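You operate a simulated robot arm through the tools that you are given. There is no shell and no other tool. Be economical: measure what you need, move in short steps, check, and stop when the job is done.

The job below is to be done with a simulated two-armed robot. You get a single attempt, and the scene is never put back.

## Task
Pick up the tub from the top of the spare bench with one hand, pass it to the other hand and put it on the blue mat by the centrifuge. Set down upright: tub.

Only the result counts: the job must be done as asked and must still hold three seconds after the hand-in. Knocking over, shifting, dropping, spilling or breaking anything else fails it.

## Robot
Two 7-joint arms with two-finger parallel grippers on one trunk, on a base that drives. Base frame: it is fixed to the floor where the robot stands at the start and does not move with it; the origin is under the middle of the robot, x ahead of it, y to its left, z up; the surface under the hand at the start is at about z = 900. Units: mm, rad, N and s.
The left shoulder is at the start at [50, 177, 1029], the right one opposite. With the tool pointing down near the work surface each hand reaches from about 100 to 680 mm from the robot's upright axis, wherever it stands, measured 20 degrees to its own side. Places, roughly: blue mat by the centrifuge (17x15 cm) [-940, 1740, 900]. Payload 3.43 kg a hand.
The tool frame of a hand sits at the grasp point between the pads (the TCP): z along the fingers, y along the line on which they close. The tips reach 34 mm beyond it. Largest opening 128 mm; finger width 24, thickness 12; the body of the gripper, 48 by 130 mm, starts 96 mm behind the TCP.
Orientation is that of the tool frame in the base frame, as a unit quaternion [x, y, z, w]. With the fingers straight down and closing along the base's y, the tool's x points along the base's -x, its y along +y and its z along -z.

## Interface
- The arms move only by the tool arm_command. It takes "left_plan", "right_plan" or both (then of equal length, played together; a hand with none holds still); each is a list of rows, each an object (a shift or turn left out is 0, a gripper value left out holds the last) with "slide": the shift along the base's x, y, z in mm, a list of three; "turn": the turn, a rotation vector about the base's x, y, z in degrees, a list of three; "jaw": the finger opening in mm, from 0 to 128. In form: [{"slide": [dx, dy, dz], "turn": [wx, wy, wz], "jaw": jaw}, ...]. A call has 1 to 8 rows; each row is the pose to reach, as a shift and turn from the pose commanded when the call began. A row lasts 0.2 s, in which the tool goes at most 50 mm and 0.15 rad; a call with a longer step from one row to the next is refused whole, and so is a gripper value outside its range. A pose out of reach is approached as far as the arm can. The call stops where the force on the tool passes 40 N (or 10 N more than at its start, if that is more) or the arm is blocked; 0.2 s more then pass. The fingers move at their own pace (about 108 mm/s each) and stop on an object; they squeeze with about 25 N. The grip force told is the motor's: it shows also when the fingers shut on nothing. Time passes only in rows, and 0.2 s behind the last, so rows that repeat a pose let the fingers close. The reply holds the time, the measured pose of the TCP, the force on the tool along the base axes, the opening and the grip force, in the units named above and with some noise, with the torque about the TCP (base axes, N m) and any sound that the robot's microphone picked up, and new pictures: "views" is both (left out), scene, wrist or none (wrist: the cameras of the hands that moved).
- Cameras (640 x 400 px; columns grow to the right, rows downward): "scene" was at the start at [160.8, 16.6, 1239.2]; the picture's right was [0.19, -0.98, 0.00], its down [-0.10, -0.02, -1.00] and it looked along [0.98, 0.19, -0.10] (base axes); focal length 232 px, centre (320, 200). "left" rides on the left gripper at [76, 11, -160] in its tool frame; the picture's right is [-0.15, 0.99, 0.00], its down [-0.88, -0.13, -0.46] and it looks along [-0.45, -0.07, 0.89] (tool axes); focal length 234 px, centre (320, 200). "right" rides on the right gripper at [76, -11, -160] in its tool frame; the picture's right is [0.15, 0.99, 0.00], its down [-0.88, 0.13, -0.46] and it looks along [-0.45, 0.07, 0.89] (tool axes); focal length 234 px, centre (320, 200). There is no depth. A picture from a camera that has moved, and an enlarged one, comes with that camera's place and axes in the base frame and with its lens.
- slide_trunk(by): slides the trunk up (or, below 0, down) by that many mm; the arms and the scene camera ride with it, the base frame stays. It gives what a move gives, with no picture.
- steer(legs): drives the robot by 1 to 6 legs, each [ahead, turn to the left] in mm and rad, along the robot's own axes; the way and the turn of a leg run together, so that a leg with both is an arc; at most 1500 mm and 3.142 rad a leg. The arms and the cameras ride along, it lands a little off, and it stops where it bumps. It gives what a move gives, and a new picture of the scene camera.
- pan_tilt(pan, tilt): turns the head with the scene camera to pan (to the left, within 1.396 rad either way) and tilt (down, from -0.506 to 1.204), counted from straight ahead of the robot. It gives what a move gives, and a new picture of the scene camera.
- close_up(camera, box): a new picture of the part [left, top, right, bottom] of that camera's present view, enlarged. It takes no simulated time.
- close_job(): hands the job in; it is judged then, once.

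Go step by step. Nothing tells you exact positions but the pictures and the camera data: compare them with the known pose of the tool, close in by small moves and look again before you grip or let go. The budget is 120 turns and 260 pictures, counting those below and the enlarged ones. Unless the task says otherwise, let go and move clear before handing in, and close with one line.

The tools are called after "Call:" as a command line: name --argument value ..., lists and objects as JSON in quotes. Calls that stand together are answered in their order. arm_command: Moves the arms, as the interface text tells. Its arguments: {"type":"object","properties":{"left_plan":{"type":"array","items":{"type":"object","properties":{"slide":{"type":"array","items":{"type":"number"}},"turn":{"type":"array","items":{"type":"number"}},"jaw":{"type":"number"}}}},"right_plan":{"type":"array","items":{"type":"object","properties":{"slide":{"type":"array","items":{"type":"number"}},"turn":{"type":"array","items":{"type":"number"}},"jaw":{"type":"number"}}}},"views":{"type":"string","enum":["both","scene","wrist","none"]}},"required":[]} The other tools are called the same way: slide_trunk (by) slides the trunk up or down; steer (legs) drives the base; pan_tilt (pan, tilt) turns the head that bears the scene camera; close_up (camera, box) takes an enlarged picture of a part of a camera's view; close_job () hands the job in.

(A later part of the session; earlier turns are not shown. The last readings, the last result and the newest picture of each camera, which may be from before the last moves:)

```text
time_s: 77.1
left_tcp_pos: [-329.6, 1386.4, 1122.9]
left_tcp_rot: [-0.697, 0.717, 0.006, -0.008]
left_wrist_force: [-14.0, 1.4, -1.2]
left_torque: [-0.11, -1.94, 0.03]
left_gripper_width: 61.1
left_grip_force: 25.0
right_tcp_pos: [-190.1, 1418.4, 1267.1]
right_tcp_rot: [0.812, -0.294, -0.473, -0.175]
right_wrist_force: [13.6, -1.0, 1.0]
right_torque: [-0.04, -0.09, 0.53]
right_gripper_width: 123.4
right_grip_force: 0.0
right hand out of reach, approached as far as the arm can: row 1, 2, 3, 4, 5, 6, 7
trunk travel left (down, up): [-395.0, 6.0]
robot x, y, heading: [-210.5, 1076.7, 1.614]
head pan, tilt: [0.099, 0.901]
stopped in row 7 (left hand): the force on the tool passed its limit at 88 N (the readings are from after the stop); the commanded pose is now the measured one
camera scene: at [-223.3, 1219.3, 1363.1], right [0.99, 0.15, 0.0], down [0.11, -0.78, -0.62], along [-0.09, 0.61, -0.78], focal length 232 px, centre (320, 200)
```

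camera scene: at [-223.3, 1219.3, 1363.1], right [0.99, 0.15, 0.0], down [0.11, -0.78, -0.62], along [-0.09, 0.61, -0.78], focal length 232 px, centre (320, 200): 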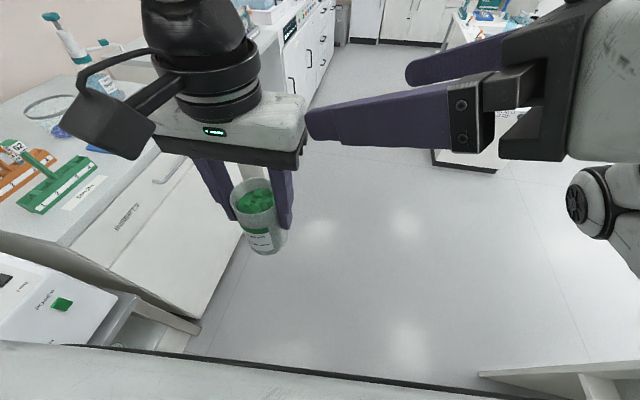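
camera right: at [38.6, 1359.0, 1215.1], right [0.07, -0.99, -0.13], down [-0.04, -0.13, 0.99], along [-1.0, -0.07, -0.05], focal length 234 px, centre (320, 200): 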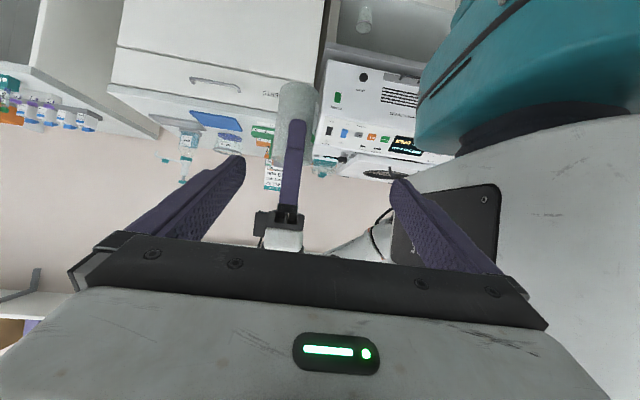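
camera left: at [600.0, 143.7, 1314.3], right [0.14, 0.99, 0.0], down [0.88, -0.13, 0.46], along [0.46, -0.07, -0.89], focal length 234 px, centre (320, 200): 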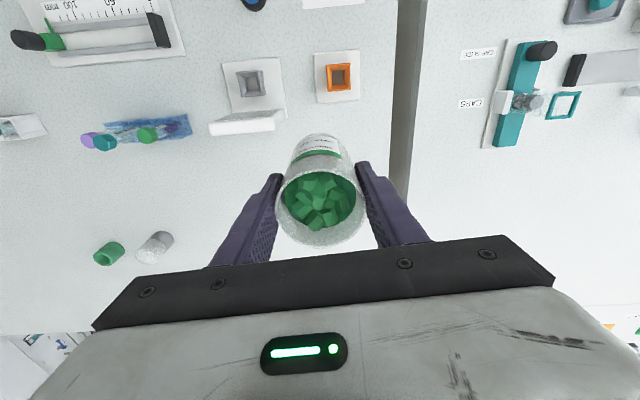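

The right finger brushed the left gripper; the tub is still held. I'll back the right hand off and down to a comfortable zone with the tool pointing down, then retry from there.

Call:
arm_command --right_plan '[{"slide": [40, -5, 0]}, {"slide": [75, -8, -10], "turn": [-5.4, -6.4, 0]}, {"slide": [105, -10, -35], "turn": [-10.8, -12.8, 0]}, {"slide": [130, -12, -60], "turn": [-16.2, -19.2, 0]}, {"slide": [150, -14, -85], "turn": [-21.6, -25.6, 0]}, {"slide": [170, -16, -110], "turn": [-27, -32, 0]}, {"slide": [185, -18, -130], "turn": [-32.4, -38.4, 0]}, {"slide": [190, -18, -137], "turn": [-37.8, -44.8, 0]}]' --left_plan '[{"slide": [0, 0, 0]}, {"slide": [0, 0, 0]}, {"slide": [0, 0, 0]}, {"slide": [0, 0, 0]}, {"slide": [0, 0, 0]}, {"slide": [0, 0, 0]}, {"slide": [0, 0, 0]}, {"slide": [0, 0, 0]}]' --views "both"

```text
time_s: 78.9
left_tcp_pos: [-329.9, 1384.8, 1122.9]
left_tcp_rot: [-0.696, 0.718, 0.006, -0.006]
left_wrist_force: [0.1, 0.1, -1.3]
left_torque: [-0.02, -0.02, 0.0]
left_gripper_width: 61.2
left_grip_force: 25.1
right_tcp_pos: [-1.1, 1400.1, 1130.1]
right_tcp_rot: [0.94, -0.34, -0.018, -0.004]
right_wrist_force: [0.0, 0.3, 0.7]
right_torque: [-0.04, -0.07, 0.0]
right_gripper_width: 128.0
right_grip_force: 0.0
right hand out of reach, approached as far as the arm can: row 1
trunk travel left (down, up): [-395.0, 6.0]
robot x, y, heading: [-210.9, 1073.7, 1.622]
head pan, tilt: [0.099, 0.901]
camera scene: at [-223.8, 1218.8, 1363.2], right [0.99, 0.15, 0.0], down [0.11, -0.78, -0.62], along [-0.09, 0.61, -0.78], focal length 232 px, centre (320, 200)
camera right: at [69.3, 1356.5, 1286.8], right [-0.52, -0.85, 0.0], down [-0.75, 0.45, 0.49], along [-0.41, 0.25, -0.87], focal length 234 px, centre (320, 200)
camera left: at [-340.4, 1309.5, 1281.6], right [-0.98, 0.18, 0.02], down [0.17, 0.88, 0.45], along [0.07, 0.45, -0.89], focal length 234 px, centre (320, 200)
```

scene: 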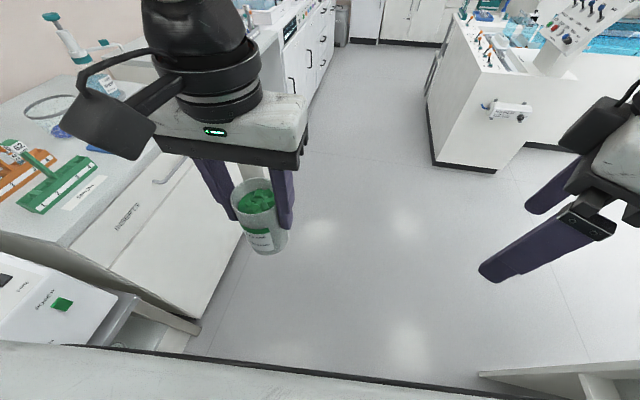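
right: 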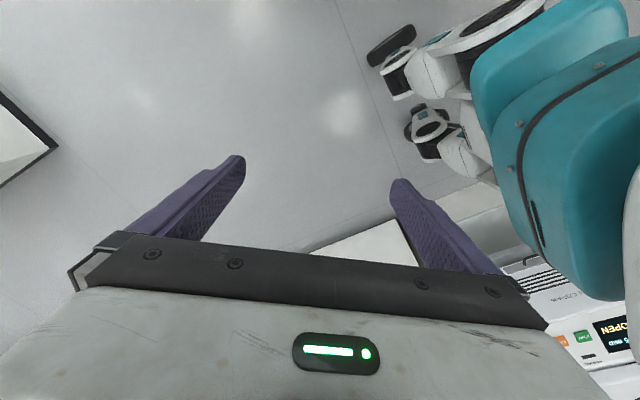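
left: 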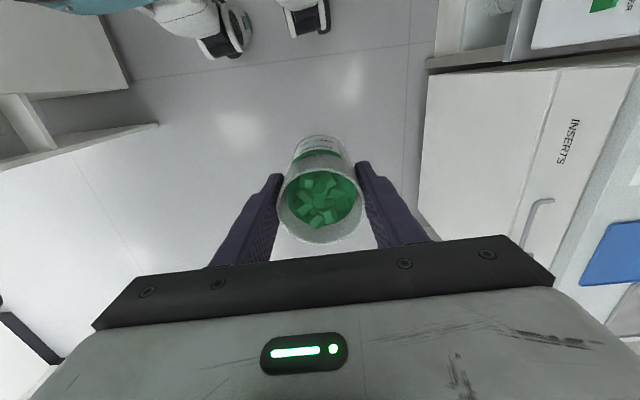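

Back in a reachable zone. I'll align yaw: right hand to aim 160°, left hand's closing line to match.

Call:
arm_command --right_plan '[{"slide": [-10, -5, 0], "turn": [0, 0, 7]}, {"slide": [-20, -10, 0], "turn": [0, 0, 14]}, {"slide": [-30, -15, 0], "turn": [0, 0, 20]}]' --left_plan '[{"slide": [0, 0, 2], "turn": [0, 0, -6]}, {"slide": [0, 0, 2], "turn": [0, 0, -12]}, {"slide": [0, 0, 2], "turn": [0, 0, -18]}]' --views "none"

```text
time_s: 79.7
left_tcp_pos: [-329.3, 1385.9, 1124.7]
left_tcp_rot: [-0.575, 0.818, 0.006, -0.004]
left_wrist_force: [0.7, -0.6, -1.4]
left_torque: [0.0, 0.02, 0.02]
left_gripper_width: 61.5
left_grip_force: 24.6
right_tcp_pos: [-32.1, 1385.9, 1129.5]
right_tcp_rot: [0.985, -0.172, -0.018, -0.002]
right_wrist_force: [-0.1, -0.2, 0.5]
right_torque: [0.01, 0.0, -0.03]
right_gripper_width: 128.1
right_grip_force: 0.0
trunk travel left (down, up): [-395.0, 6.0]
robot x, y, heading: [-209.0, 1075.1, 1.619]
head pan, tilt: [0.099, 0.901]
```

Both in reach. Now I'll lean the right hand toward the tub in steps, TCP held nearly in place.

Call:
arm_command --right_plan '[{"turn": [2.7, 7.5, 0]}, {"turn": [5.5, 15, 0]}, {"turn": [8.2, 22.6, 0]}, {"turn": [10.9, 30, 0]}, {"turn": [13.7, 37.6, 0]}, {"turn": [16.4, 45, 0]}]' --views "scene"

```text
time_s: 81.1
left_tcp_pos: [-329.0, 1384.7, 1125.3]
left_tcp_rot: [-0.575, 0.818, 0.006, -0.004]
left_wrist_force: [0.3, -0.5, -1.4]
left_torque: [0.0, 0.03, -0.02]
left_gripper_width: 61.4
left_grip_force: 24.2
right_tcp_pos: [-46.0, 1380.4, 1168.4]
right_tcp_rot: [0.893, -0.155, -0.417, -0.072]
right_wrist_force: [0.2, -0.2, -0.5]
right_torque: [0.01, 0.02, 0.0]
right_gripper_width: 127.7
right_grip_force: 0.1
right hand out of reach, approached as far as the arm can: row 5, 6
trunk travel left (down, up): [-395.0, 6.0]
robot x, y, heading: [-208.6, 1071.5, 1.621]
head pan, tilt: [0.099, 0.901]
camera scene: at [-223.2, 1218.6, 1363.2], right [0.99, 0.15, 0.0], down [0.11, -0.78, -0.62], along [-0.09, 0.61, -0.78], focal length 232 px, centre (320, 200)
```

scene: 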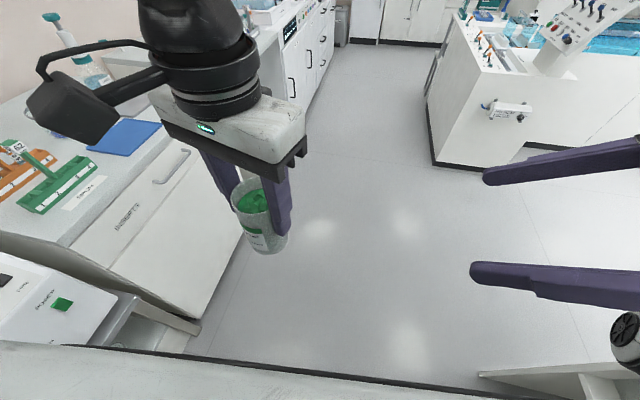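

Lean beyond ~35° needs a more inward position. I'll move the right hand left at this lean and see.

Call:
arm_command --right_plan '[{"slide": [-25, -2, 0]}, {"slide": [-50, -5, 0]}, {"slide": [-75, -8, 0]}, {"slide": [-100, -10, 0]}]' --views "scene"

```text
time_s: 82.1
left_tcp_pos: [-329.4, 1386.0, 1124.8]
left_tcp_rot: [-0.575, 0.818, 0.006, -0.005]
left_wrist_force: [0.5, 0.7, -1.1]
left_torque: [0.01, -0.01, 0.02]
left_gripper_width: 61.0
left_grip_force: 25.2
right_tcp_pos: [-149.7, 1393.8, 1184.8]
right_tcp_rot: [0.893, -0.155, -0.415, -0.072]
right_wrist_force: [-0.3, -0.3, -0.4]
right_torque: [-0.02, -0.03, -0.01]
right_gripper_width: 127.9
right_grip_force: 0.0
right hand out of reach, approached as far as the arm can: row 1, 2, 3, 4
trunk travel left (down, up): [-395.0, 6.0]
robot x, y, heading: [-214.0, 1075.9, 1.618]
head pan, tilt: [0.099, 0.901]
camera scene: at [-223.8, 1218.6, 1363.2], right [0.99, 0.15, 0.0], down [0.11, -0.78, -0.62], along [-0.09, 0.61, -0.78], focal length 232 px, centre (320, 200)
```

scene: 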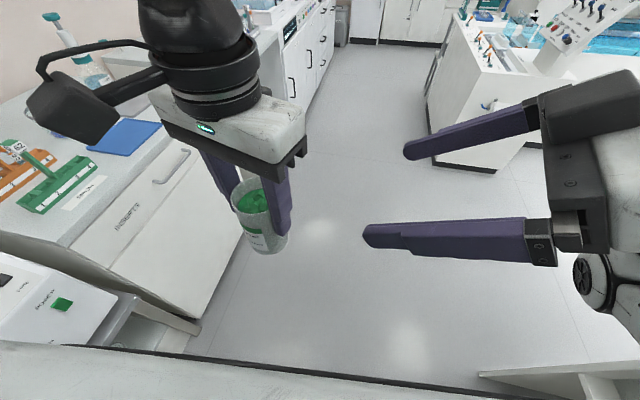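

At this lean the right hand has a height floor. I'll reduce its lean to about 34° and check whether it can come lower here; the left hand could supply the remaining angle by tilting the tub slightly.

Call:
arm_command --right_plan '[{"slide": [5, 0, 0], "turn": [-2.7, -7.5, 0]}, {"slide": [5, 0, -10], "turn": [-5.5, -15, 0]}, {"slide": [5, -8, -40], "turn": [-5.5, -15, 0]}, {"slide": [5, -8, -70], "turn": [-5.5, -15, 0]}]' --views "none"

```text
time_s: 83.1
left_tcp_pos: [-327.9, 1385.0, 1125.2]
left_tcp_rot: [-0.575, 0.818, 0.006, -0.004]
left_wrist_force: [-1.0, 0.5, -0.4]
left_torque: [0.0, 0.0, -0.02]
left_gripper_width: 61.2
left_grip_force: 25.0
right_tcp_pos: [-143.2, 1384.9, 1112.3]
right_tcp_rot: [0.942, -0.164, -0.288, -0.05]
right_wrist_force: [-0.3, -0.3, -0.4]
right_torque: [-0.05, 0.01, 0.02]
right_gripper_width: 127.9
right_grip_force: 0.0
trunk travel left (down, up): [-395.0, 6.0]
robot x, y, heading: [-210.5, 1075.3, 1.615]
head pan, tilt: [0.099, 0.901]
```

That works. I'll go further left and slightly lower.

Call:
arm_command --right_plan '[{"slide": [-25, 0, -10]}, {"slide": [-50, 0, -20]}, {"slide": [-75, 0, -20]}]' --views "scene"

```text
time_s: 83.9
left_tcp_pos: [-329.0, 1384.6, 1125.6]
left_tcp_rot: [-0.575, 0.818, 0.006, -0.004]
left_wrist_force: [0.1, 0.9, -0.9]
left_torque: [-0.03, -0.05, 0.0]
left_gripper_width: 61.5
left_grip_force: 25.0
right_tcp_pos: [-218.3, 1385.7, 1090.6]
right_tcp_rot: [0.942, -0.164, -0.288, -0.05]
right_wrist_force: [-0.4, 0.5, 0.7]
right_torque: [-0.02, 0.02, 0.03]
right_gripper_width: 128.0
right_grip_force: 0.2
trunk travel left (down, up): [-395.0, 6.0]
robot x, y, heading: [-208.1, 1075.0, 1.618]
head pan, tilt: [0.099, 0.901]
camera scene: at [-223.9, 1218.6, 1363.2], right [0.99, 0.15, 0.0], down [0.11, -0.78, -0.62], along [-0.09, 0.61, -0.78], focal length 232 px, centre (320, 200)
```

scene: 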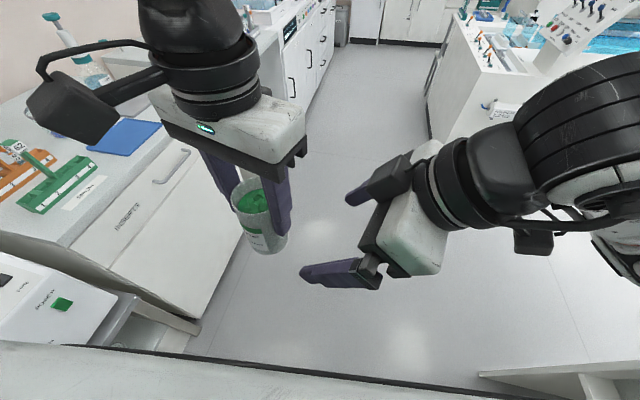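

Very good: the right hand is at the centre line. I'll see if it can lean 14° more here.

Call:
arm_command --right_plan '[{"turn": [2.4, 6.6, 0]}, {"turn": [4.8, 13.2, 0]}]' --views "none"

```text
time_s: 84.5
left_tcp_pos: [-329.0, 1385.8, 1124.9]
left_tcp_rot: [-0.575, 0.818, 0.006, -0.004]
left_wrist_force: [0.3, -0.1, -0.7]
left_torque: [-0.02, -0.03, -0.01]
left_gripper_width: 61.3
left_grip_force: 24.9
right_tcp_pos: [-223.9, 1402.9, 1094.3]
right_tcp_rot: [0.9, -0.156, -0.401, -0.069]
right_wrist_force: [-0.1, -0.5, -0.2]
right_torque: [0.0, -0.01, -0.03]
right_gripper_width: 128.1
right_grip_force: 0.0
right hand out of reach, approached as far as the arm can: row 2
trunk travel left (down, up): [-395.0, 6.0]
robot x, y, heading: [-208.1, 1075.6, 1.621]
head pan, tilt: [0.099, 0.901]
```

The 48° lean works if slightly more forward. I'll rotate both hands 15° so the approach line is nearly straight left, and shift the tub slightly forward.

Call:
arm_command --right_plan '[{"slide": [4, 0, 0], "turn": [0, 0, 7.5]}, {"slide": [8, 0, 0], "turn": [0, 0, 15]}, {"slide": [8, 0, 0], "turn": [0, 0, 15]}]' --left_plan '[{"slide": [-2, 7, 0], "turn": [0, 0, 7]}, {"slide": [-4, 14, 0], "turn": [0, 0, 14]}, {"slide": [-4, 18, 0], "turn": [0, 0, 14]}]' --views "none"

```text
time_s: 85.3
left_tcp_pos: [-332.7, 1403.2, 1125.3]
left_tcp_rot: [-0.671, 0.742, 0.006, -0.006]
left_wrist_force: [-0.2, 1.2, -1.2]
left_torque: [0.0, 0.02, 0.04]
left_gripper_width: 61.4
left_grip_force: 25.0
right_tcp_pos: [-216.7, 1402.7, 1095.5]
right_tcp_rot: [0.911, -0.068, -0.406, -0.03]
right_wrist_force: [-1.0, -0.3, 0.2]
right_torque: [0.03, 0.02, -0.02]
right_gripper_width: 127.9
right_grip_force: 0.0
right hand out of reach, approached as far as the arm can: row 2, 3
trunk travel left (down, up): [-395.0, 6.0]
robot x, y, heading: [-211.7, 1075.2, 1.617]
head pan, tilt: [0.099, 0.901]
```

Both achieved closely. I'll tilt the left hand 8° (tub bottom toward the right hand) and look.

Call:
arm_command --left_plan '[{"turn": [0, -4, 0]}, {"turn": [0, -8, 0]}, {"turn": [0, -8, 0]}]' --right_plan '[{"slide": [-5, 0, 0]}, {"slide": [-10, 0, -3]}, {"slide": [-15, 0, -6]}]' --views "both"

```text
time_s: 86.1
left_tcp_pos: [-332.2, 1402.9, 1125.3]
left_tcp_rot: [-0.669, 0.741, -0.04, 0.047]
left_wrist_force: [-0.1, -0.4, -0.4]
left_torque: [0.01, 0.01, -0.03]
left_gripper_width: 61.2
left_grip_force: 24.8
right_tcp_pos: [-228.6, 1403.1, 1087.5]
right_tcp_rot: [0.91, -0.068, -0.407, -0.031]
right_wrist_force: [-0.6, 1.0, 0.0]
right_torque: [0.02, 0.0, 0.01]
right_gripper_width: 127.9
right_grip_force: 0.1
trunk travel left (down, up): [-395.0, 6.0]
robot x, y, heading: [-207.8, 1072.5, 1.62]
head pan, tilt: [0.099, 0.901]
camera scene: at [-223.1, 1218.6, 1363.2], right [0.99, 0.15, 0.0], down [0.11, -0.78, -0.62], along [-0.09, 0.61, -0.78], focal length 232 px, centre (320, 200)
camera right: at [-59.9, 1389.2, 1137.9], right [-0.05, -0.99, -0.11], down [-0.27, -0.09, 0.96], along [-0.96, 0.08, -0.26], focal length 234 px, centre (320, 200)
camera left: at [-370.5, 1328.0, 1279.8], right [-0.96, 0.25, -0.12], down [0.16, 0.86, 0.48], along [0.22, 0.44, -0.87], focal length 234 px, centre (320, 200)
```

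scene: 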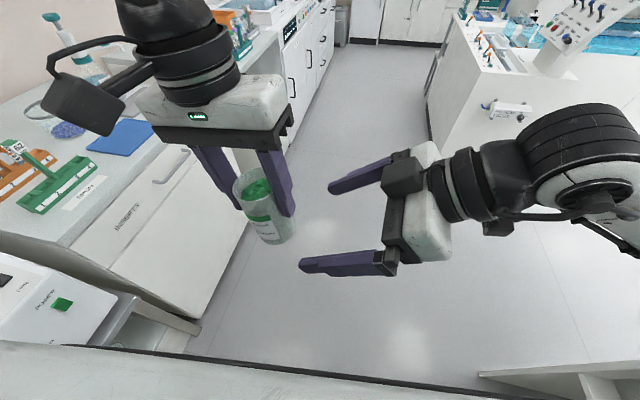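
right: 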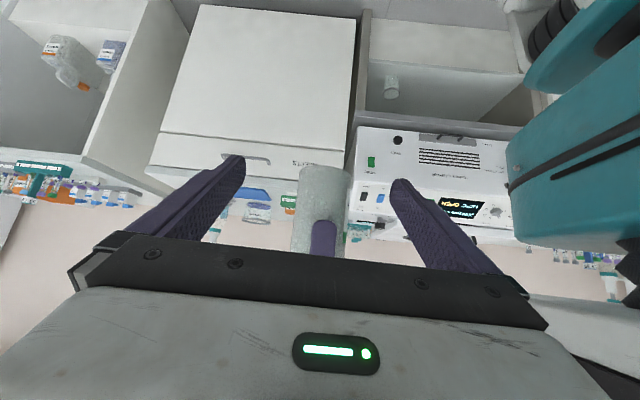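
left: 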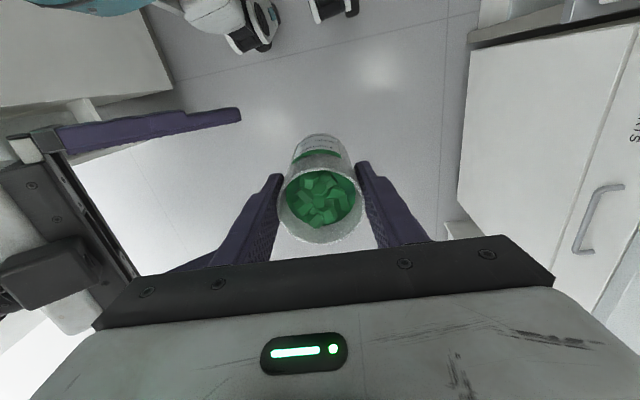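

The tub is well centred between the right fingers, with the left finger clear in the middle. I'll advance the right hand to the grip point.

Call:
arm_command --right_plan '[{"slide": [-25, 0, -2]}, {"slide": [-50, 0, -4]}, {"slide": [-72, 0, -6]}]' --views "both"

```text
time_s: 86.9
left_tcp_pos: [-333.0, 1403.7, 1126.6]
left_tcp_rot: [-0.669, 0.741, -0.041, 0.046]
left_wrist_force: [0.1, 0.1, -1.0]
left_torque: [0.01, 0.0, -0.03]
left_gripper_width: 61.1
left_grip_force: 24.7
right_tcp_pos: [-303.3, 1403.7, 1083.0]
right_tcp_rot: [0.911, -0.067, -0.405, -0.03]
right_wrist_force: [-0.3, 0.3, 0.4]
right_torque: [-0.01, 0.01, -0.03]
right_gripper_width: 128.0
right_grip_force: 0.1
trunk travel left (down, up): [-395.0, 6.0]
robot x, y, heading: [-210.0, 1073.5, 1.622]
head pan, tilt: [0.099, 0.901]
camera scene: at [-223.7, 1218.7, 1363.2], right [0.99, 0.15, 0.0], down [0.11, -0.78, -0.62], along [-0.09, 0.61, -0.78], focal length 232 px, centre (320, 200)
camera right: at [-133.8, 1390.0, 1132.5], right [-0.05, -0.99, -0.11], down [-0.27, -0.09, 0.96], along [-0.96, 0.08, -0.26], focal length 234 px, centre (320, 200)
```

scene: 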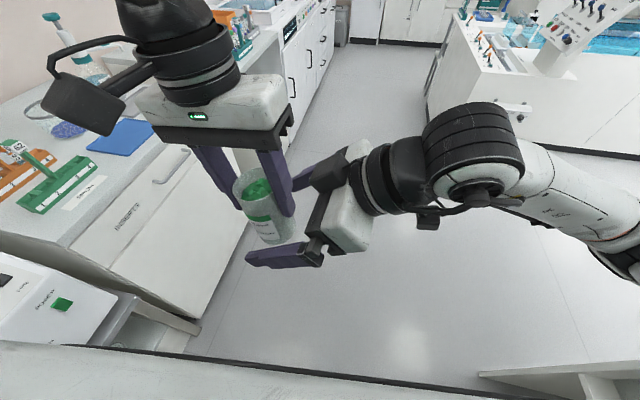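
right: 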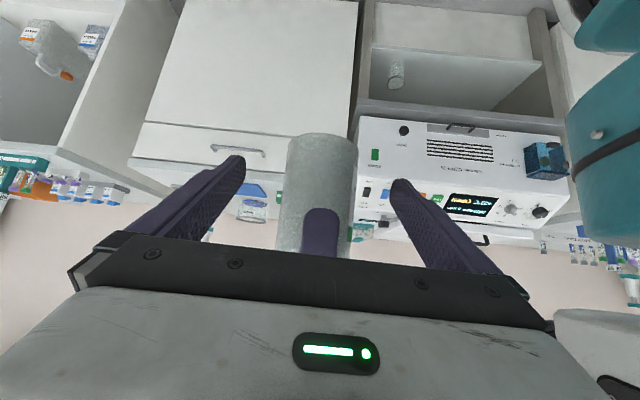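

Call:
arm_command --right_plan '[{"slide": [-12, 0, -1]}, {"slide": [-22, 0, -2]}, {"slide": [-22, 0, -2]}]' --views "both"

```text
time_s: 87.7
left_tcp_pos: [-333.1, 1403.2, 1125.1]
left_tcp_rot: [-0.669, 0.741, -0.04, 0.046]
left_wrist_force: [-0.4, 0.3, -2.3]
left_torque: [0.01, 0.02, 0.01]
left_gripper_width: 61.4
left_grip_force: 25.4
right_tcp_pos: [-323.3, 1402.4, 1078.9]
right_tcp_rot: [0.911, -0.067, -0.407, -0.03]
right_wrist_force: [-0.7, 0.3, -0.2]
right_torque: [0.03, 0.0, -0.04]
right_gripper_width: 128.2
right_grip_force: 0.1
trunk travel left (down, up): [-395.0, 6.0]
robot x, y, heading: [-215.6, 1074.1, 1.617]
head pan, tilt: [0.099, 0.901]
camera scene: at [-223.1, 1218.5, 1363.2], right [0.99, 0.15, 0.0], down [0.11, -0.78, -0.62], along [-0.09, 0.61, -0.78], focal length 232 px, centre (320, 200)
camera right: at [-154.7, 1388.9, 1129.9], right [-0.05, -0.99, -0.11], down [-0.27, -0.09, 0.96], along [-0.96, 0.08, -0.26], focal length 234 px, centre (320, 200)
```

scene: 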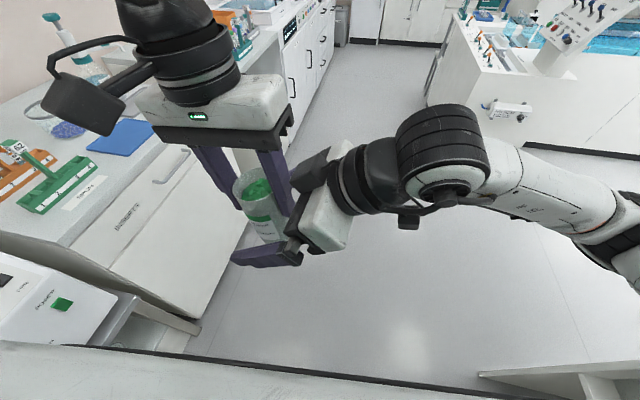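
right: 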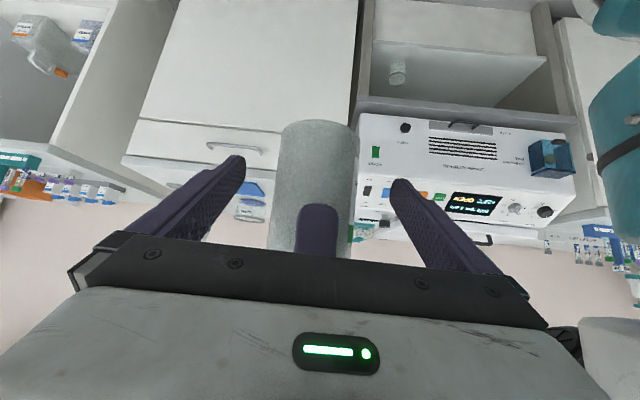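

In position with the gap clear. Closing the right gripper on the lower half.

Call:
arm_command --right_plan '[{"jaw": 80}, {"jaw": 52}, {"jaw": 50}, {"jaw": 50}]' --views "wrist"

```text
time_s: 88.7
left_tcp_pos: [-331.9, 1402.9, 1125.2]
left_tcp_rot: [-0.668, 0.741, -0.041, 0.046]
left_wrist_force: [2.9, -15.0, 2.9]
left_torque: [-0.51, 0.37, -0.19]
left_gripper_width: 61.2
left_grip_force: 25.1
right_tcp_pos: [-323.9, 1405.2, 1079.4]
right_tcp_rot: [0.911, -0.07, -0.405, -0.032]
right_wrist_force: [-3.9, 15.1, -2.5]
right_torque: [-0.2, -0.57, 0.04]
right_gripper_width: 60.2
right_grip_force: 25.0
trunk travel left (down, up): [-395.0, 6.0]
robot x, y, heading: [-210.9, 1074.9, 1.619]
head pan, tilt: [0.099, 0.901]
camera right: at [-154.2, 1390.0, 1130.0], right [-0.05, -0.99, -0.11], down [-0.27, -0.09, 0.96], along [-0.96, 0.08, -0.26], focal length 234 px, centre (320, 200)
```

right: 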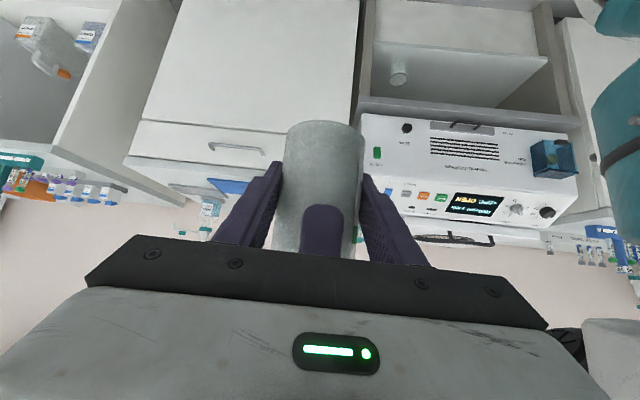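

Both hold it; there's a 15 N side load. I'll ease the right hand +3 mm in y, then open the left.

Call:
arm_command --right_plan '[{"slide": [0, 3, 0]}, {"slide": [0, 3, 0]}]' --views "none"

```text
time_s: 89.3
left_tcp_pos: [-331.8, 1402.9, 1124.9]
left_tcp_rot: [-0.669, 0.741, -0.04, 0.046]
left_wrist_force: [-3.5, -9.3, 2.6]
left_torque: [-0.62, -0.31, -0.07]
left_gripper_width: 61.4
left_grip_force: 25.4
right_tcp_pos: [-323.7, 1407.1, 1080.7]
right_tcp_rot: [0.911, -0.067, -0.406, -0.031]
right_wrist_force: [3.8, 10.7, -2.9]
right_torque: [0.12, 0.41, 0.02]
right_gripper_width: 60.6
right_grip_force: 24.6
trunk travel left (down, up): [-395.0, 6.0]
robot x, y, heading: [-210.6, 1073.8, 1.619]
head pan, tilt: [0.099, 0.901]
```

Now I'll open the left only to 80 mm, to avoid touching the right hand, and draw it up along its own axis.

Call:
arm_command --left_plan '[{"jaw": 78}, {"jaw": 78}, {"slide": [-3, 0, 20], "jaw": 78}, {"slide": [-7, 0, 50], "jaw": 78}, {"slide": [-13, 0, 90], "jaw": 78}]' --views "both"

```text
time_s: 90.5
left_tcp_pos: [-347.2, 1401.9, 1214.9]
left_tcp_rot: [-0.669, 0.741, -0.04, 0.046]
left_wrist_force: [0.0, 0.1, -0.3]
left_torque: [-0.02, 0.03, -0.03]
left_gripper_width: 78.1
left_grip_force: 0.1
right_tcp_pos: [-324.3, 1404.8, 1080.4]
right_tcp_rot: [0.911, -0.067, -0.407, -0.03]
right_wrist_force: [-0.9, -0.8, 0.1]
right_torque: [0.05, -0.02, 0.01]
right_gripper_width: 60.6
right_grip_force: 25.2
trunk travel left (down, up): [-395.0, 6.0]
robot x, y, heading: [-207.0, 1074.9, 1.615]
head pan, tilt: [0.099, 0.901]
camera scene: at [-223.0, 1217.8, 1363.3], right [0.99, 0.15, 0.0], down [0.11, -0.77, -0.62], along [-0.09, 0.62, -0.78], focal length 232 px, centre (320, 200)
camera left: at [-384.6, 1326.5, 1369.4], right [-0.96, 0.25, -0.12], down [0.16, 0.86, 0.48], along [0.22, 0.44, -0.87], focal length 234 px, centre (320, 200)
```

scene: 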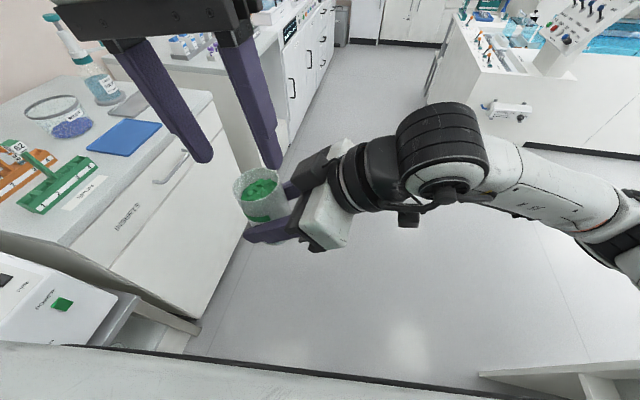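
left: 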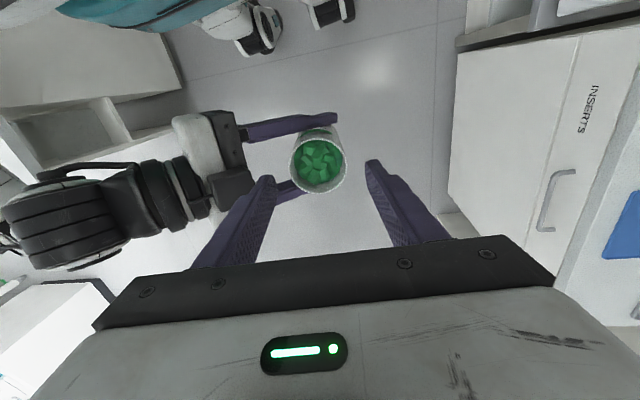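

Handover succeeded: the right hand holds the tub. I'll move the left hand clear and test how far forward the right hand can carry the tub.

Call:
arm_command --left_plan '[{"slide": [-20, 0, 20]}, {"slide": [-50, 0, 30]}, {"slide": [-90, 0, 30], "turn": [0, 4, 0]}, {"slide": [-130, -20, 30], "turn": [0, 8, 0]}]' --right_plan '[{"slide": [0, 0, 0]}, {"slide": [0, 0, 0]}, {"slide": [5, 15, 0]}, {"slide": [10, 30, 0]}]' --views "none"

Call:
arm_command --right_plan '[{"slide": [5, 25, 0]}, {"slide": [10, 50, 0]}, {"slide": [15, 80, 0]}]' --views "scene"

```text
time_s: 91.5
left_tcp_pos: [-475.8, 1383.9, 1244.5]
left_tcp_rot: [-0.669, 0.743, 0.007, -0.005]
left_wrist_force: [-0.1, 0.2, 0.5]
left_torque: [0.02, -0.03, -0.03]
left_gripper_width: 77.7
left_grip_force: 0.1
right_tcp_pos: [-315.4, 1434.4, 1079.8]
right_tcp_rot: [0.911, -0.067, -0.406, -0.03]
right_wrist_force: [-0.7, -1.0, -0.7]
right_torque: [-0.01, -0.02, -0.01]
right_gripper_width: 60.0
right_grip_force: 24.9
trunk travel left (down, up): [-395.0, 6.0]
robot x, y, heading: [-211.3, 1073.2, 1.618]
head pan, tilt: [0.099, 0.901]
```

```text
time_s: 92.3
left_tcp_pos: [-474.9, 1386.1, 1245.7]
left_tcp_rot: [-0.67, 0.742, 0.006, -0.006]
left_wrist_force: [0.6, 0.6, 0.5]
left_torque: [0.02, 0.0, -0.03]
left_gripper_width: 77.8
left_grip_force: 0.2
right_tcp_pos: [-309.1, 1473.6, 1080.4]
right_tcp_rot: [0.911, -0.068, -0.407, -0.03]
right_wrist_force: [-1.0, -1.5, -0.1]
right_torque: [0.0, -0.01, 0.01]
right_gripper_width: 60.1
right_grip_force: 25.1
right hand out of reach, approached as far as the arm can: row 2, 3
trunk travel left (down, up): [-395.0, 6.0]
robot x, y, heading: [-208.7, 1076.4, 1.62]
head pan, tilt: [0.099, 0.901]
camera scene: at [-223.2, 1218.6, 1363.2], right [0.99, 0.15, 0.0], down [0.11, -0.78, -0.62], along [-0.09, 0.61, -0.78], focal length 232 px, centre (320, 200)
```

scene: 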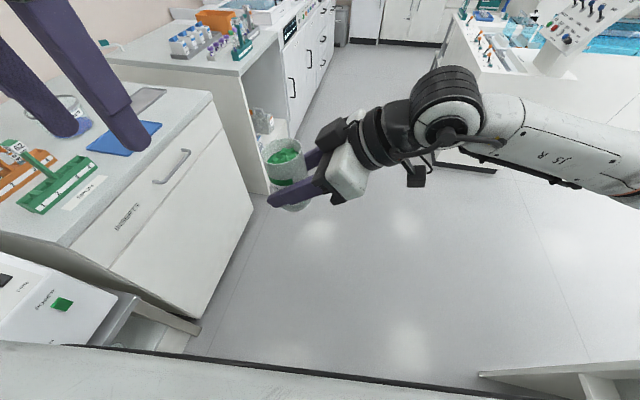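

Good to ~400 mm ahead. Swinging the hand's aim more forward should extend reach; I'll test with −40° yaw.

Call:
arm_command --right_plan '[{"slide": [5, 0, 0], "turn": [0, 0, -8]}, {"slide": [10, 10, 0], "turn": [0, 0, -16]}, {"slide": [15, 20, 0], "turn": [0, 0, -24]}, {"slide": [20, 35, 0], "turn": [0, 0, -32]}, {"slide": [25, 50, 0], "turn": [0, 0, -40]}, {"slide": [30, 70, 0], "turn": [0, 0, -40]}]' --views "scene"

```text
time_s: 93.7
left_tcp_pos: [-474.7, 1385.5, 1244.3]
left_tcp_rot: [-0.67, 0.742, 0.006, -0.006]
left_wrist_force: [0.2, -0.6, 0.2]
left_torque: [-0.04, 0.02, 0.0]
left_gripper_width: 77.7
left_grip_force: 0.1
right_tcp_pos: [-277.2, 1545.7, 1082.2]
right_tcp_rot: [0.832, -0.376, -0.372, -0.167]
right_wrist_force: [-0.4, 0.1, -0.4]
right_torque: [0.01, -0.02, 0.02]
right_gripper_width: 60.1
right_grip_force: 25.2
trunk travel left (down, up): [-395.0, 6.0]
robot x, y, heading: [-207.4, 1076.1, 1.619]
head pan, tilt: [0.099, 0.901]
camera scene: at [-222.7, 1218.8, 1363.2], right [0.99, 0.15, 0.0], down [0.11, -0.78, -0.62], along [-0.09, 0.61, -0.78], focal length 232 px, centre (320, 200)
```

scene: 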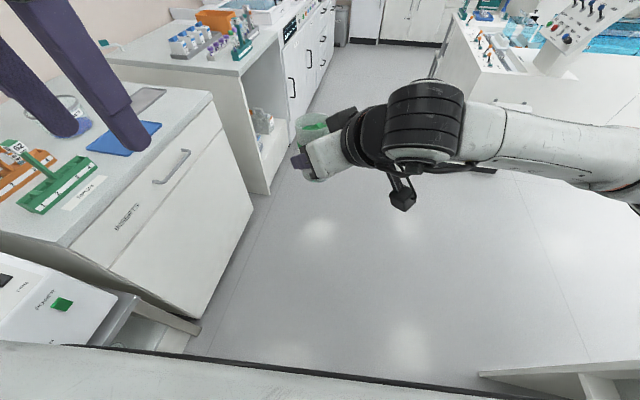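

In reach at 470 mm ahead. I'll tuck the left hand back, then drive up the aisle and turn to face the mat, keeping the tub high.

Call:
arm_command --left_plan '[{"slide": [-15, -35, 0]}, {"slide": [-30, -70, 0]}, {"slide": [-40, -100, 0]}]' --views "none"

Call:
steer --legs '[[700, 0]]'

```text
time_s: 94.5
left_tcp_pos: [-516.8, 1283.0, 1246.6]
left_tcp_rot: [-0.67, 0.742, 0.006, -0.005]
left_wrist_force: [-0.5, -0.4, 0.9]
left_torque: [0.0, -0.04, 0.0]
left_gripper_width: 77.9
left_grip_force: 0.0
right_tcp_pos: [-277.2, 1543.8, 1083.2]
right_tcp_rot: [0.833, -0.375, -0.371, -0.168]
right_wrist_force: [0.3, 0.0, -0.5]
right_torque: [-0.02, 0.01, 0.0]
right_gripper_width: 60.3
right_grip_force: 25.2
trunk travel left (down, up): [-395.0, 6.0]
robot x, y, heading: [-209.7, 1075.2, 1.621]
head pan, tilt: [0.099, 0.901]
```

```text
time_s: 98.3
left_tcp_pos: [-555.4, 1981.9, 1248.1]
left_tcp_rot: [-0.673, 0.739, 0.006, -0.005]
left_wrist_force: [-0.4, 0.4, -0.3]
left_torque: [-0.04, -0.01, -0.02]
left_gripper_width: 77.9
left_grip_force: 0.0
right_tcp_pos: [-318.8, 2243.3, 1081.0]
right_tcp_rot: [0.835, -0.372, -0.371, -0.166]
right_wrist_force: [-0.3, -0.5, -1.8]
right_torque: [0.0, -0.01, -0.01]
right_gripper_width: 60.3
right_grip_force: 24.6
trunk travel left (down, up): [-395.0, 6.0]
robot x, y, heading: [-249.7, 1776.1, 1.631]
head pan, tilt: [0.099, 0.901]
camera scene: at [-260.9, 1917.8, 1363.2], right [0.99, 0.16, 0.0], down [0.12, -0.77, -0.62], along [-0.1, 0.61, -0.78], focal length 232 px, centre (320, 200)
```

scene: 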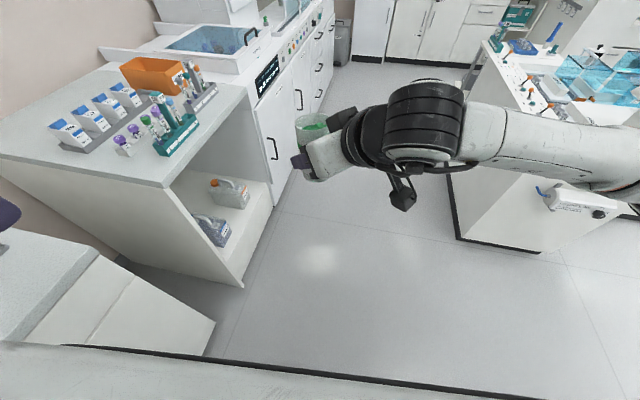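

Call:
steer --legs '[[0, 1.51]]'

Call:
pan_tilt --pan 0.05 --tilt 0.6

```text
time_s: 102.5
left_tcp_pos: [-461.3, 1472.4, 1248.3]
left_tcp_rot: [0.998, -0.062, -0.001, 0.008]
left_wrist_force: [0.2, -0.3, -0.1]
left_torque: [0.01, -0.01, 0.03]
left_gripper_width: 78.2
left_grip_force: 0.1
right_tcp_pos: [-716.4, 1717.1, 1082.1]
right_tcp_rot: [0.857, 0.314, -0.383, 0.14]
right_wrist_force: [-0.1, 0.6, -1.7]
right_torque: [-0.01, -0.01, 0.01]
right_gripper_width: 60.2
right_grip_force: 24.8
trunk travel left (down, up): [-395.0, 6.0]
robot x, y, heading: [-248.4, 1776.0, -3.118]
head pan, tilt: [0.099, 0.901]
camera scene: at [-390.0, 1761.7, 1363.2], right [-0.12, 0.99, 0.0], down [0.78, 0.1, -0.62], along [-0.62, -0.08, -0.78], focal length 232 px, centre (320, 200)
```

scene: 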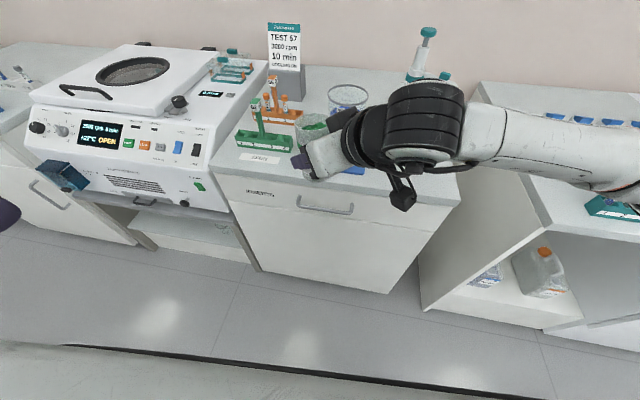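

```text
time_s: 103.2
left_tcp_pos: [-461.9, 1471.6, 1247.0]
left_tcp_rot: [0.998, -0.061, -0.001, 0.008]
left_wrist_force: [-0.6, -0.5, -0.6]
left_torque: [-0.01, -0.02, 0.01]
left_gripper_width: 78.3
left_grip_force: 0.2
right_tcp_pos: [-715.4, 1716.9, 1081.1]
right_tcp_rot: [0.857, 0.314, -0.383, 0.14]
right_wrist_force: [0.5, 0.2, 0.6]
right_torque: [-0.02, 0.01, 0.02]
right_gripper_width: 60.0
right_grip_force: 25.2
trunk travel left (down, up): [-395.0, 6.0]
robot x, y, heading: [-247.6, 1775.9, -3.116]
head pan, tilt: [0.051, 0.6]
camera scene: at [-403.3, 1764.5, 1387.9], right [-0.08, 1.0, 0.0], down [0.56, 0.04, -0.82], along [-0.82, -0.06, -0.57], focal length 232 px, centre (320, 200)
```

scene: 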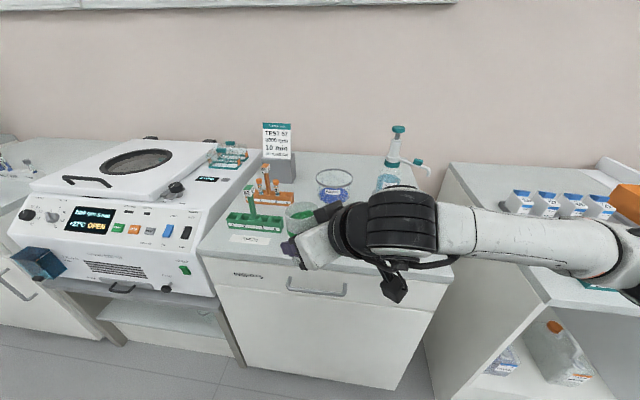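

I'll check the right elbow's extent over the neighbouring counter before moving in.

Call:
pan_tilt --pan -0.75 --tilt 0.6

```text
time_s: 104.4
left_tcp_pos: [-460.6, 1472.2, 1248.0]
left_tcp_rot: [0.998, -0.062, -0.001, 0.008]
left_wrist_force: [-0.2, 0.1, 0.2]
left_torque: [0.01, 0.0, 0.03]
left_gripper_width: 77.7
left_grip_force: 0.1
right_tcp_pos: [-716.0, 1717.0, 1083.1]
right_tcp_rot: [0.858, 0.314, -0.383, 0.14]
right_wrist_force: [0.3, -0.9, -0.4]
right_torque: [0.02, -0.02, -0.05]
right_gripper_width: 60.2
right_grip_force: 24.8
trunk travel left (down, up): [-395.0, 6.0]
robot x, y, heading: [-248.7, 1777.1, -3.121]
head pan, tilt: [-0.75, 0.6]
camera scene: at [-381.3, 1829.8, 1388.0], right [0.66, 0.75, 0.0], down [0.42, -0.37, -0.83], along [-0.62, 0.55, -0.56], focal length 232 px, centre (320, 200)
```

scene: 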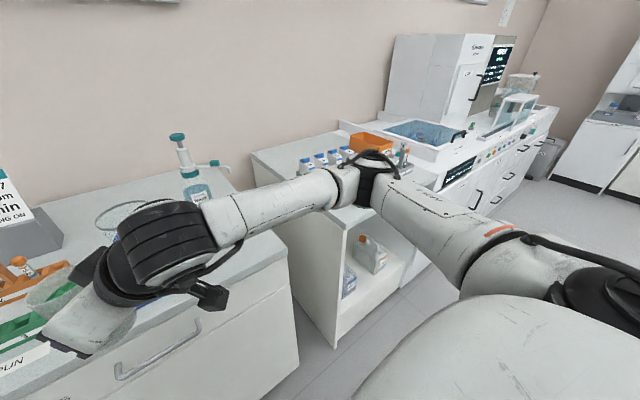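

The elbow would stay short of the racks on the next counter. I'll drive ahead 215 mm with the tub high, then look again.

Call:
steer --legs '[[215, 0]]'

Call:
pan_tilt --pan 0.0 --tilt 0.75

```text
time_s: 106.0
left_tcp_pos: [-675.6, 1463.9, 1247.2]
left_tcp_rot: [0.998, -0.059, 0.0, 0.007]
left_wrist_force: [-0.1, -0.5, -0.5]
left_torque: [-0.03, -0.05, 0.03]
left_gripper_width: 77.8
left_grip_force: 0.0
right_tcp_pos: [-931.8, 1707.1, 1082.6]
right_tcp_rot: [0.856, 0.318, -0.381, 0.142]
right_wrist_force: [-0.1, -0.2, -1.0]
right_torque: [-0.01, -0.03, 0.0]
right_gripper_width: 60.3
right_grip_force: 25.1
trunk travel left (down, up): [-395.0, 6.0]
robot x, y, heading: [-461.5, 1769.1, -3.111]
head pan, tilt: [-0.75, 0.6]
camera scene: at [-597.9, 1822.7, 1387.9], right [0.66, 0.75, 0.0], down [0.43, -0.37, -0.82], along [-0.62, 0.54, -0.57], focal length 232 px, centre (320, 200)
```

scene: 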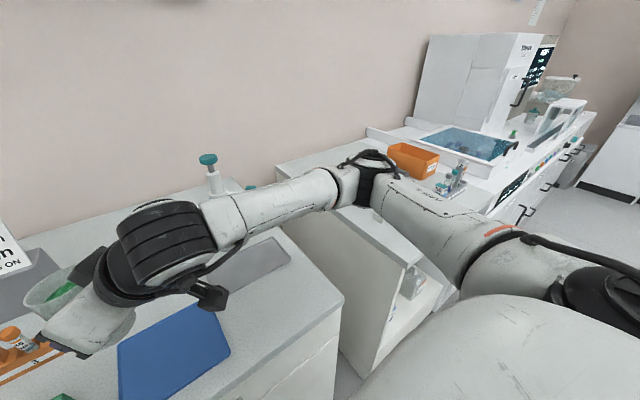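

```text
time_s: 107.2
left_tcp_pos: [-673.7, 1464.0, 1246.8]
left_tcp_rot: [0.998, -0.059, -0.001, 0.008]
left_wrist_force: [0.1, 0.0, 0.4]
left_torque: [-0.02, -0.04, 0.0]
left_gripper_width: 77.8
left_grip_force: 0.1
right_tcp_pos: [-931.0, 1707.3, 1082.0]
right_tcp_rot: [0.856, 0.317, -0.382, 0.142]
right_wrist_force: [-0.4, -0.3, -1.2]
right_torque: [0.0, 0.05, 0.0]
right_gripper_width: 60.0
right_grip_force: 24.9
trunk travel left (down, up): [-395.0, 6.0]
robot x, y, heading: [-461.2, 1765.8, -3.106]
head pan, tilt: [0.0, 0.75]
camera scene: at [-613.3, 1762.0, 1375.2], right [-0.03, 1.0, 0.0], down [0.68, 0.02, -0.73], along [-0.73, -0.02, -0.68], focal length 232 px, centre (320, 200)
```

scene: 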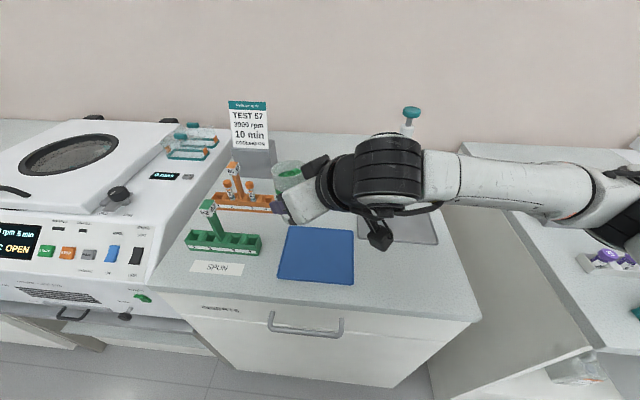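

The mat centre is at about (−933, 1746). I'll shift the tub +39 mm in y and try to level its remaining 8° tilt while still high.

Call:
arm_command --right_plan '[{"slide": [0, 20, 0]}, {"slide": [-2, 39, 0]}, {"slide": [-2, 39, 0], "turn": [-3, 2.6, 0]}, {"slide": [-2, 39, 0], "turn": [-6, 5.2, 0]}]' --views "both"

```text
time_s: 108.2
left_tcp_pos: [-674.7, 1463.1, 1247.8]
left_tcp_rot: [0.998, -0.058, 0.0, 0.009]
left_wrist_force: [-0.7, -0.7, 0.6]
left_torque: [0.01, -0.03, -0.02]
left_gripper_width: 77.8
left_grip_force: 0.0
right_tcp_pos: [-933.5, 1747.3, 1081.3]
right_tcp_rot: [0.829, 0.304, -0.436, 0.172]
right_wrist_force: [0.7, -0.4, 0.0]
right_torque: [0.03, 0.01, 0.03]
right_gripper_width: 60.4
right_grip_force: 25.3
trunk travel left (down, up): [-395.0, 6.0]
robot x, y, heading: [-462.3, 1768.7, -3.114]
head pan, tilt: [0.0, 0.75]
camera scene: at [-613.3, 1762.2, 1375.2], right [-0.03, 1.0, 0.0], down [0.68, 0.02, -0.73], along [-0.73, -0.02, -0.68], focal length 232 px, centre (320, 200)
camera right: at [-808.9, 1869.9, 1108.3], right [0.71, -0.7, -0.1], down [-0.02, -0.16, 0.99], along [-0.7, -0.7, -0.12], focal length 234 px, centre (320, 200)
```

scene: 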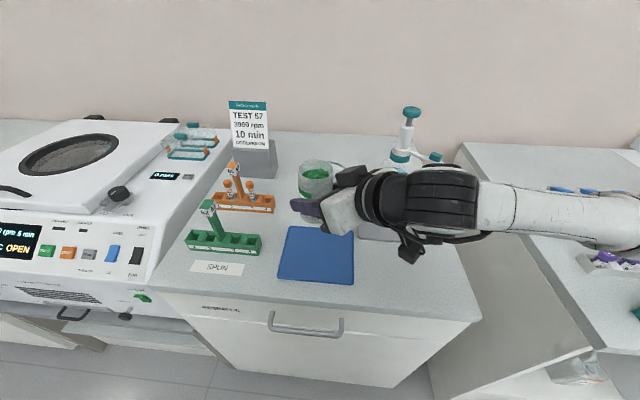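
right: 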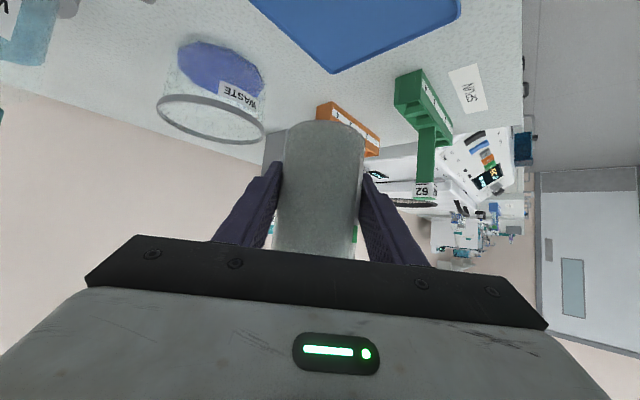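

No reach trouble and the tub looks level. Before lowering, I'll check the elbow against the purple-cap rack on the neighbouring counter.

Call:
pan_tilt --pan -1.1 --tilt 0.6

```text
time_s: 109.5
left_tcp_pos: [-673.5, 1465.0, 1247.1]
left_tcp_rot: [0.998, -0.059, 0.0, 0.007]
left_wrist_force: [0.0, -0.8, 0.3]
left_torque: [-0.02, 0.02, 0.03]
left_gripper_width: 78.1
left_grip_force: 0.0
right_tcp_pos: [-933.9, 1746.2, 1082.4]
right_tcp_rot: [0.83, 0.302, -0.437, 0.171]
right_wrist_force: [0.2, 0.6, -2.0]
right_torque: [0.03, -0.01, 0.0]
right_gripper_width: 60.3
right_grip_force: 25.5
trunk travel left (down, up): [-395.0, 6.0]
robot x, y, heading: [-460.8, 1771.1, -3.111]
head pan, tilt: [-1.1, 0.6]
camera scene: at [-573.2, 1842.0, 1388.0], right [0.88, 0.48, 0.0], down [0.27, -0.49, -0.82], along [-0.4, 0.72, -0.57], focal length 232 px, centre (320, 200)
```

scene: 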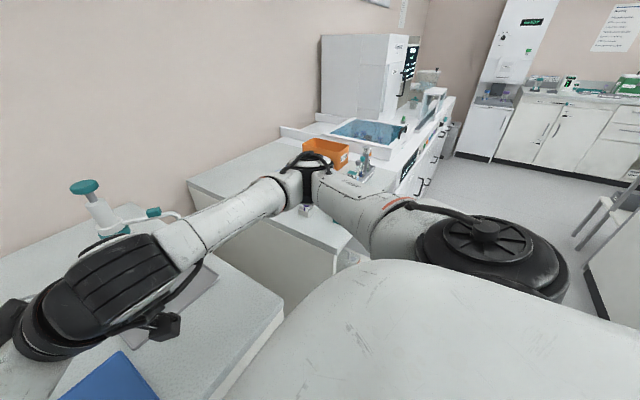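

The elbow will end near y ≈ 2155 and z ≈ 1015, clear of the rack. I'll lower the trunk by 120 mm and check.

Call:
slide_trunk --by -120

Call:
pan_tilt --pan 0.0 --tilt 0.75

Call:
close_up --camera "right" --box '[120, 0, 520, 250]'

```text
time_s: 111.0
left_tcp_pos: [-674.1, 1464.1, 1126.5]
left_tcp_rot: [0.998, -0.058, -0.001, 0.008]
left_wrist_force: [-0.2, 0.4, -0.3]
left_torque: [0.02, -0.03, 0.01]
left_gripper_width: 77.9
left_grip_force: 0.1
right_tcp_pos: [-933.4, 1747.0, 961.7]
right_tcp_rot: [0.829, 0.303, -0.436, 0.172]
right_wrist_force: [-0.2, 1.1, -0.5]
right_torque: [-0.02, -0.04, -0.03]
right_gripper_width: 60.1
right_grip_force: 24.7
trunk travel left (down, up): [-275.0, 126.0]
robot x, y, heading: [-459.2, 1766.8, -3.113]
head pan, tilt: [-1.1, 0.6]
```

```text
time_s: 112.3
left_tcp_pos: [-674.1, 1463.6, 1127.5]
left_tcp_rot: [0.998, -0.058, -0.001, 0.008]
left_wrist_force: [0.2, -0.8, 1.1]
left_torque: [-0.04, 0.0, -0.02]
left_gripper_width: 78.0
left_grip_force: 0.1
right_tcp_pos: [-933.9, 1747.2, 962.9]
right_tcp_rot: [0.829, 0.303, -0.437, 0.172]
right_wrist_force: [0.0, -0.2, -1.0]
right_torque: [0.01, -0.02, -0.03]
right_gripper_width: 60.3
right_grip_force: 25.5
trunk travel left (down, up): [-275.0, 126.0]
robot x, y, heading: [-459.5, 1768.6, -3.108]
head pan, tilt: [0.0, 0.75]
camera scene: at [-613.3, 1762.0, 1255.1], right [-0.03, 1.0, 0.0], down [0.68, 0.02, -0.73], along [-0.73, -0.02, -0.68], focal length 232 px, centre (320, 200)
```

scene: 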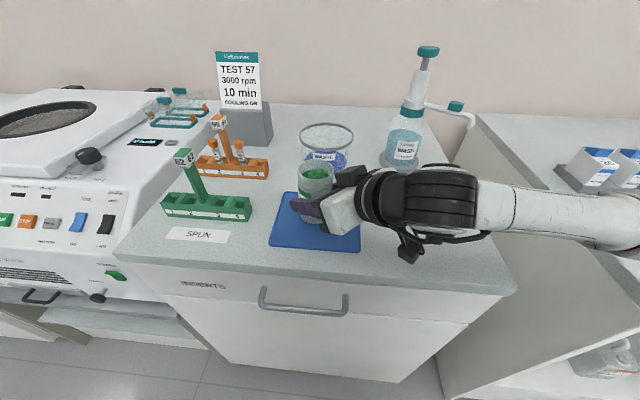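

```text
1.60 times, centred on (320, 125) of right
camera zoom: at [-808.9, 1869.5, 988.4], right [0.71, -0.7, -0.1], down [-0.02, -0.16, 0.99], along [-0.7, -0.7, -0.12], focal length 375 px, centre (320, 320)
```

zoom: 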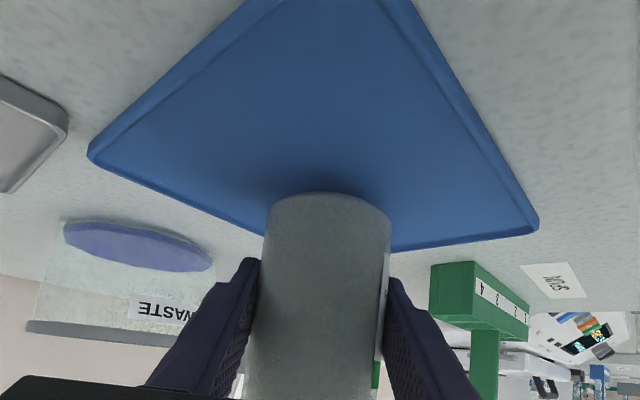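

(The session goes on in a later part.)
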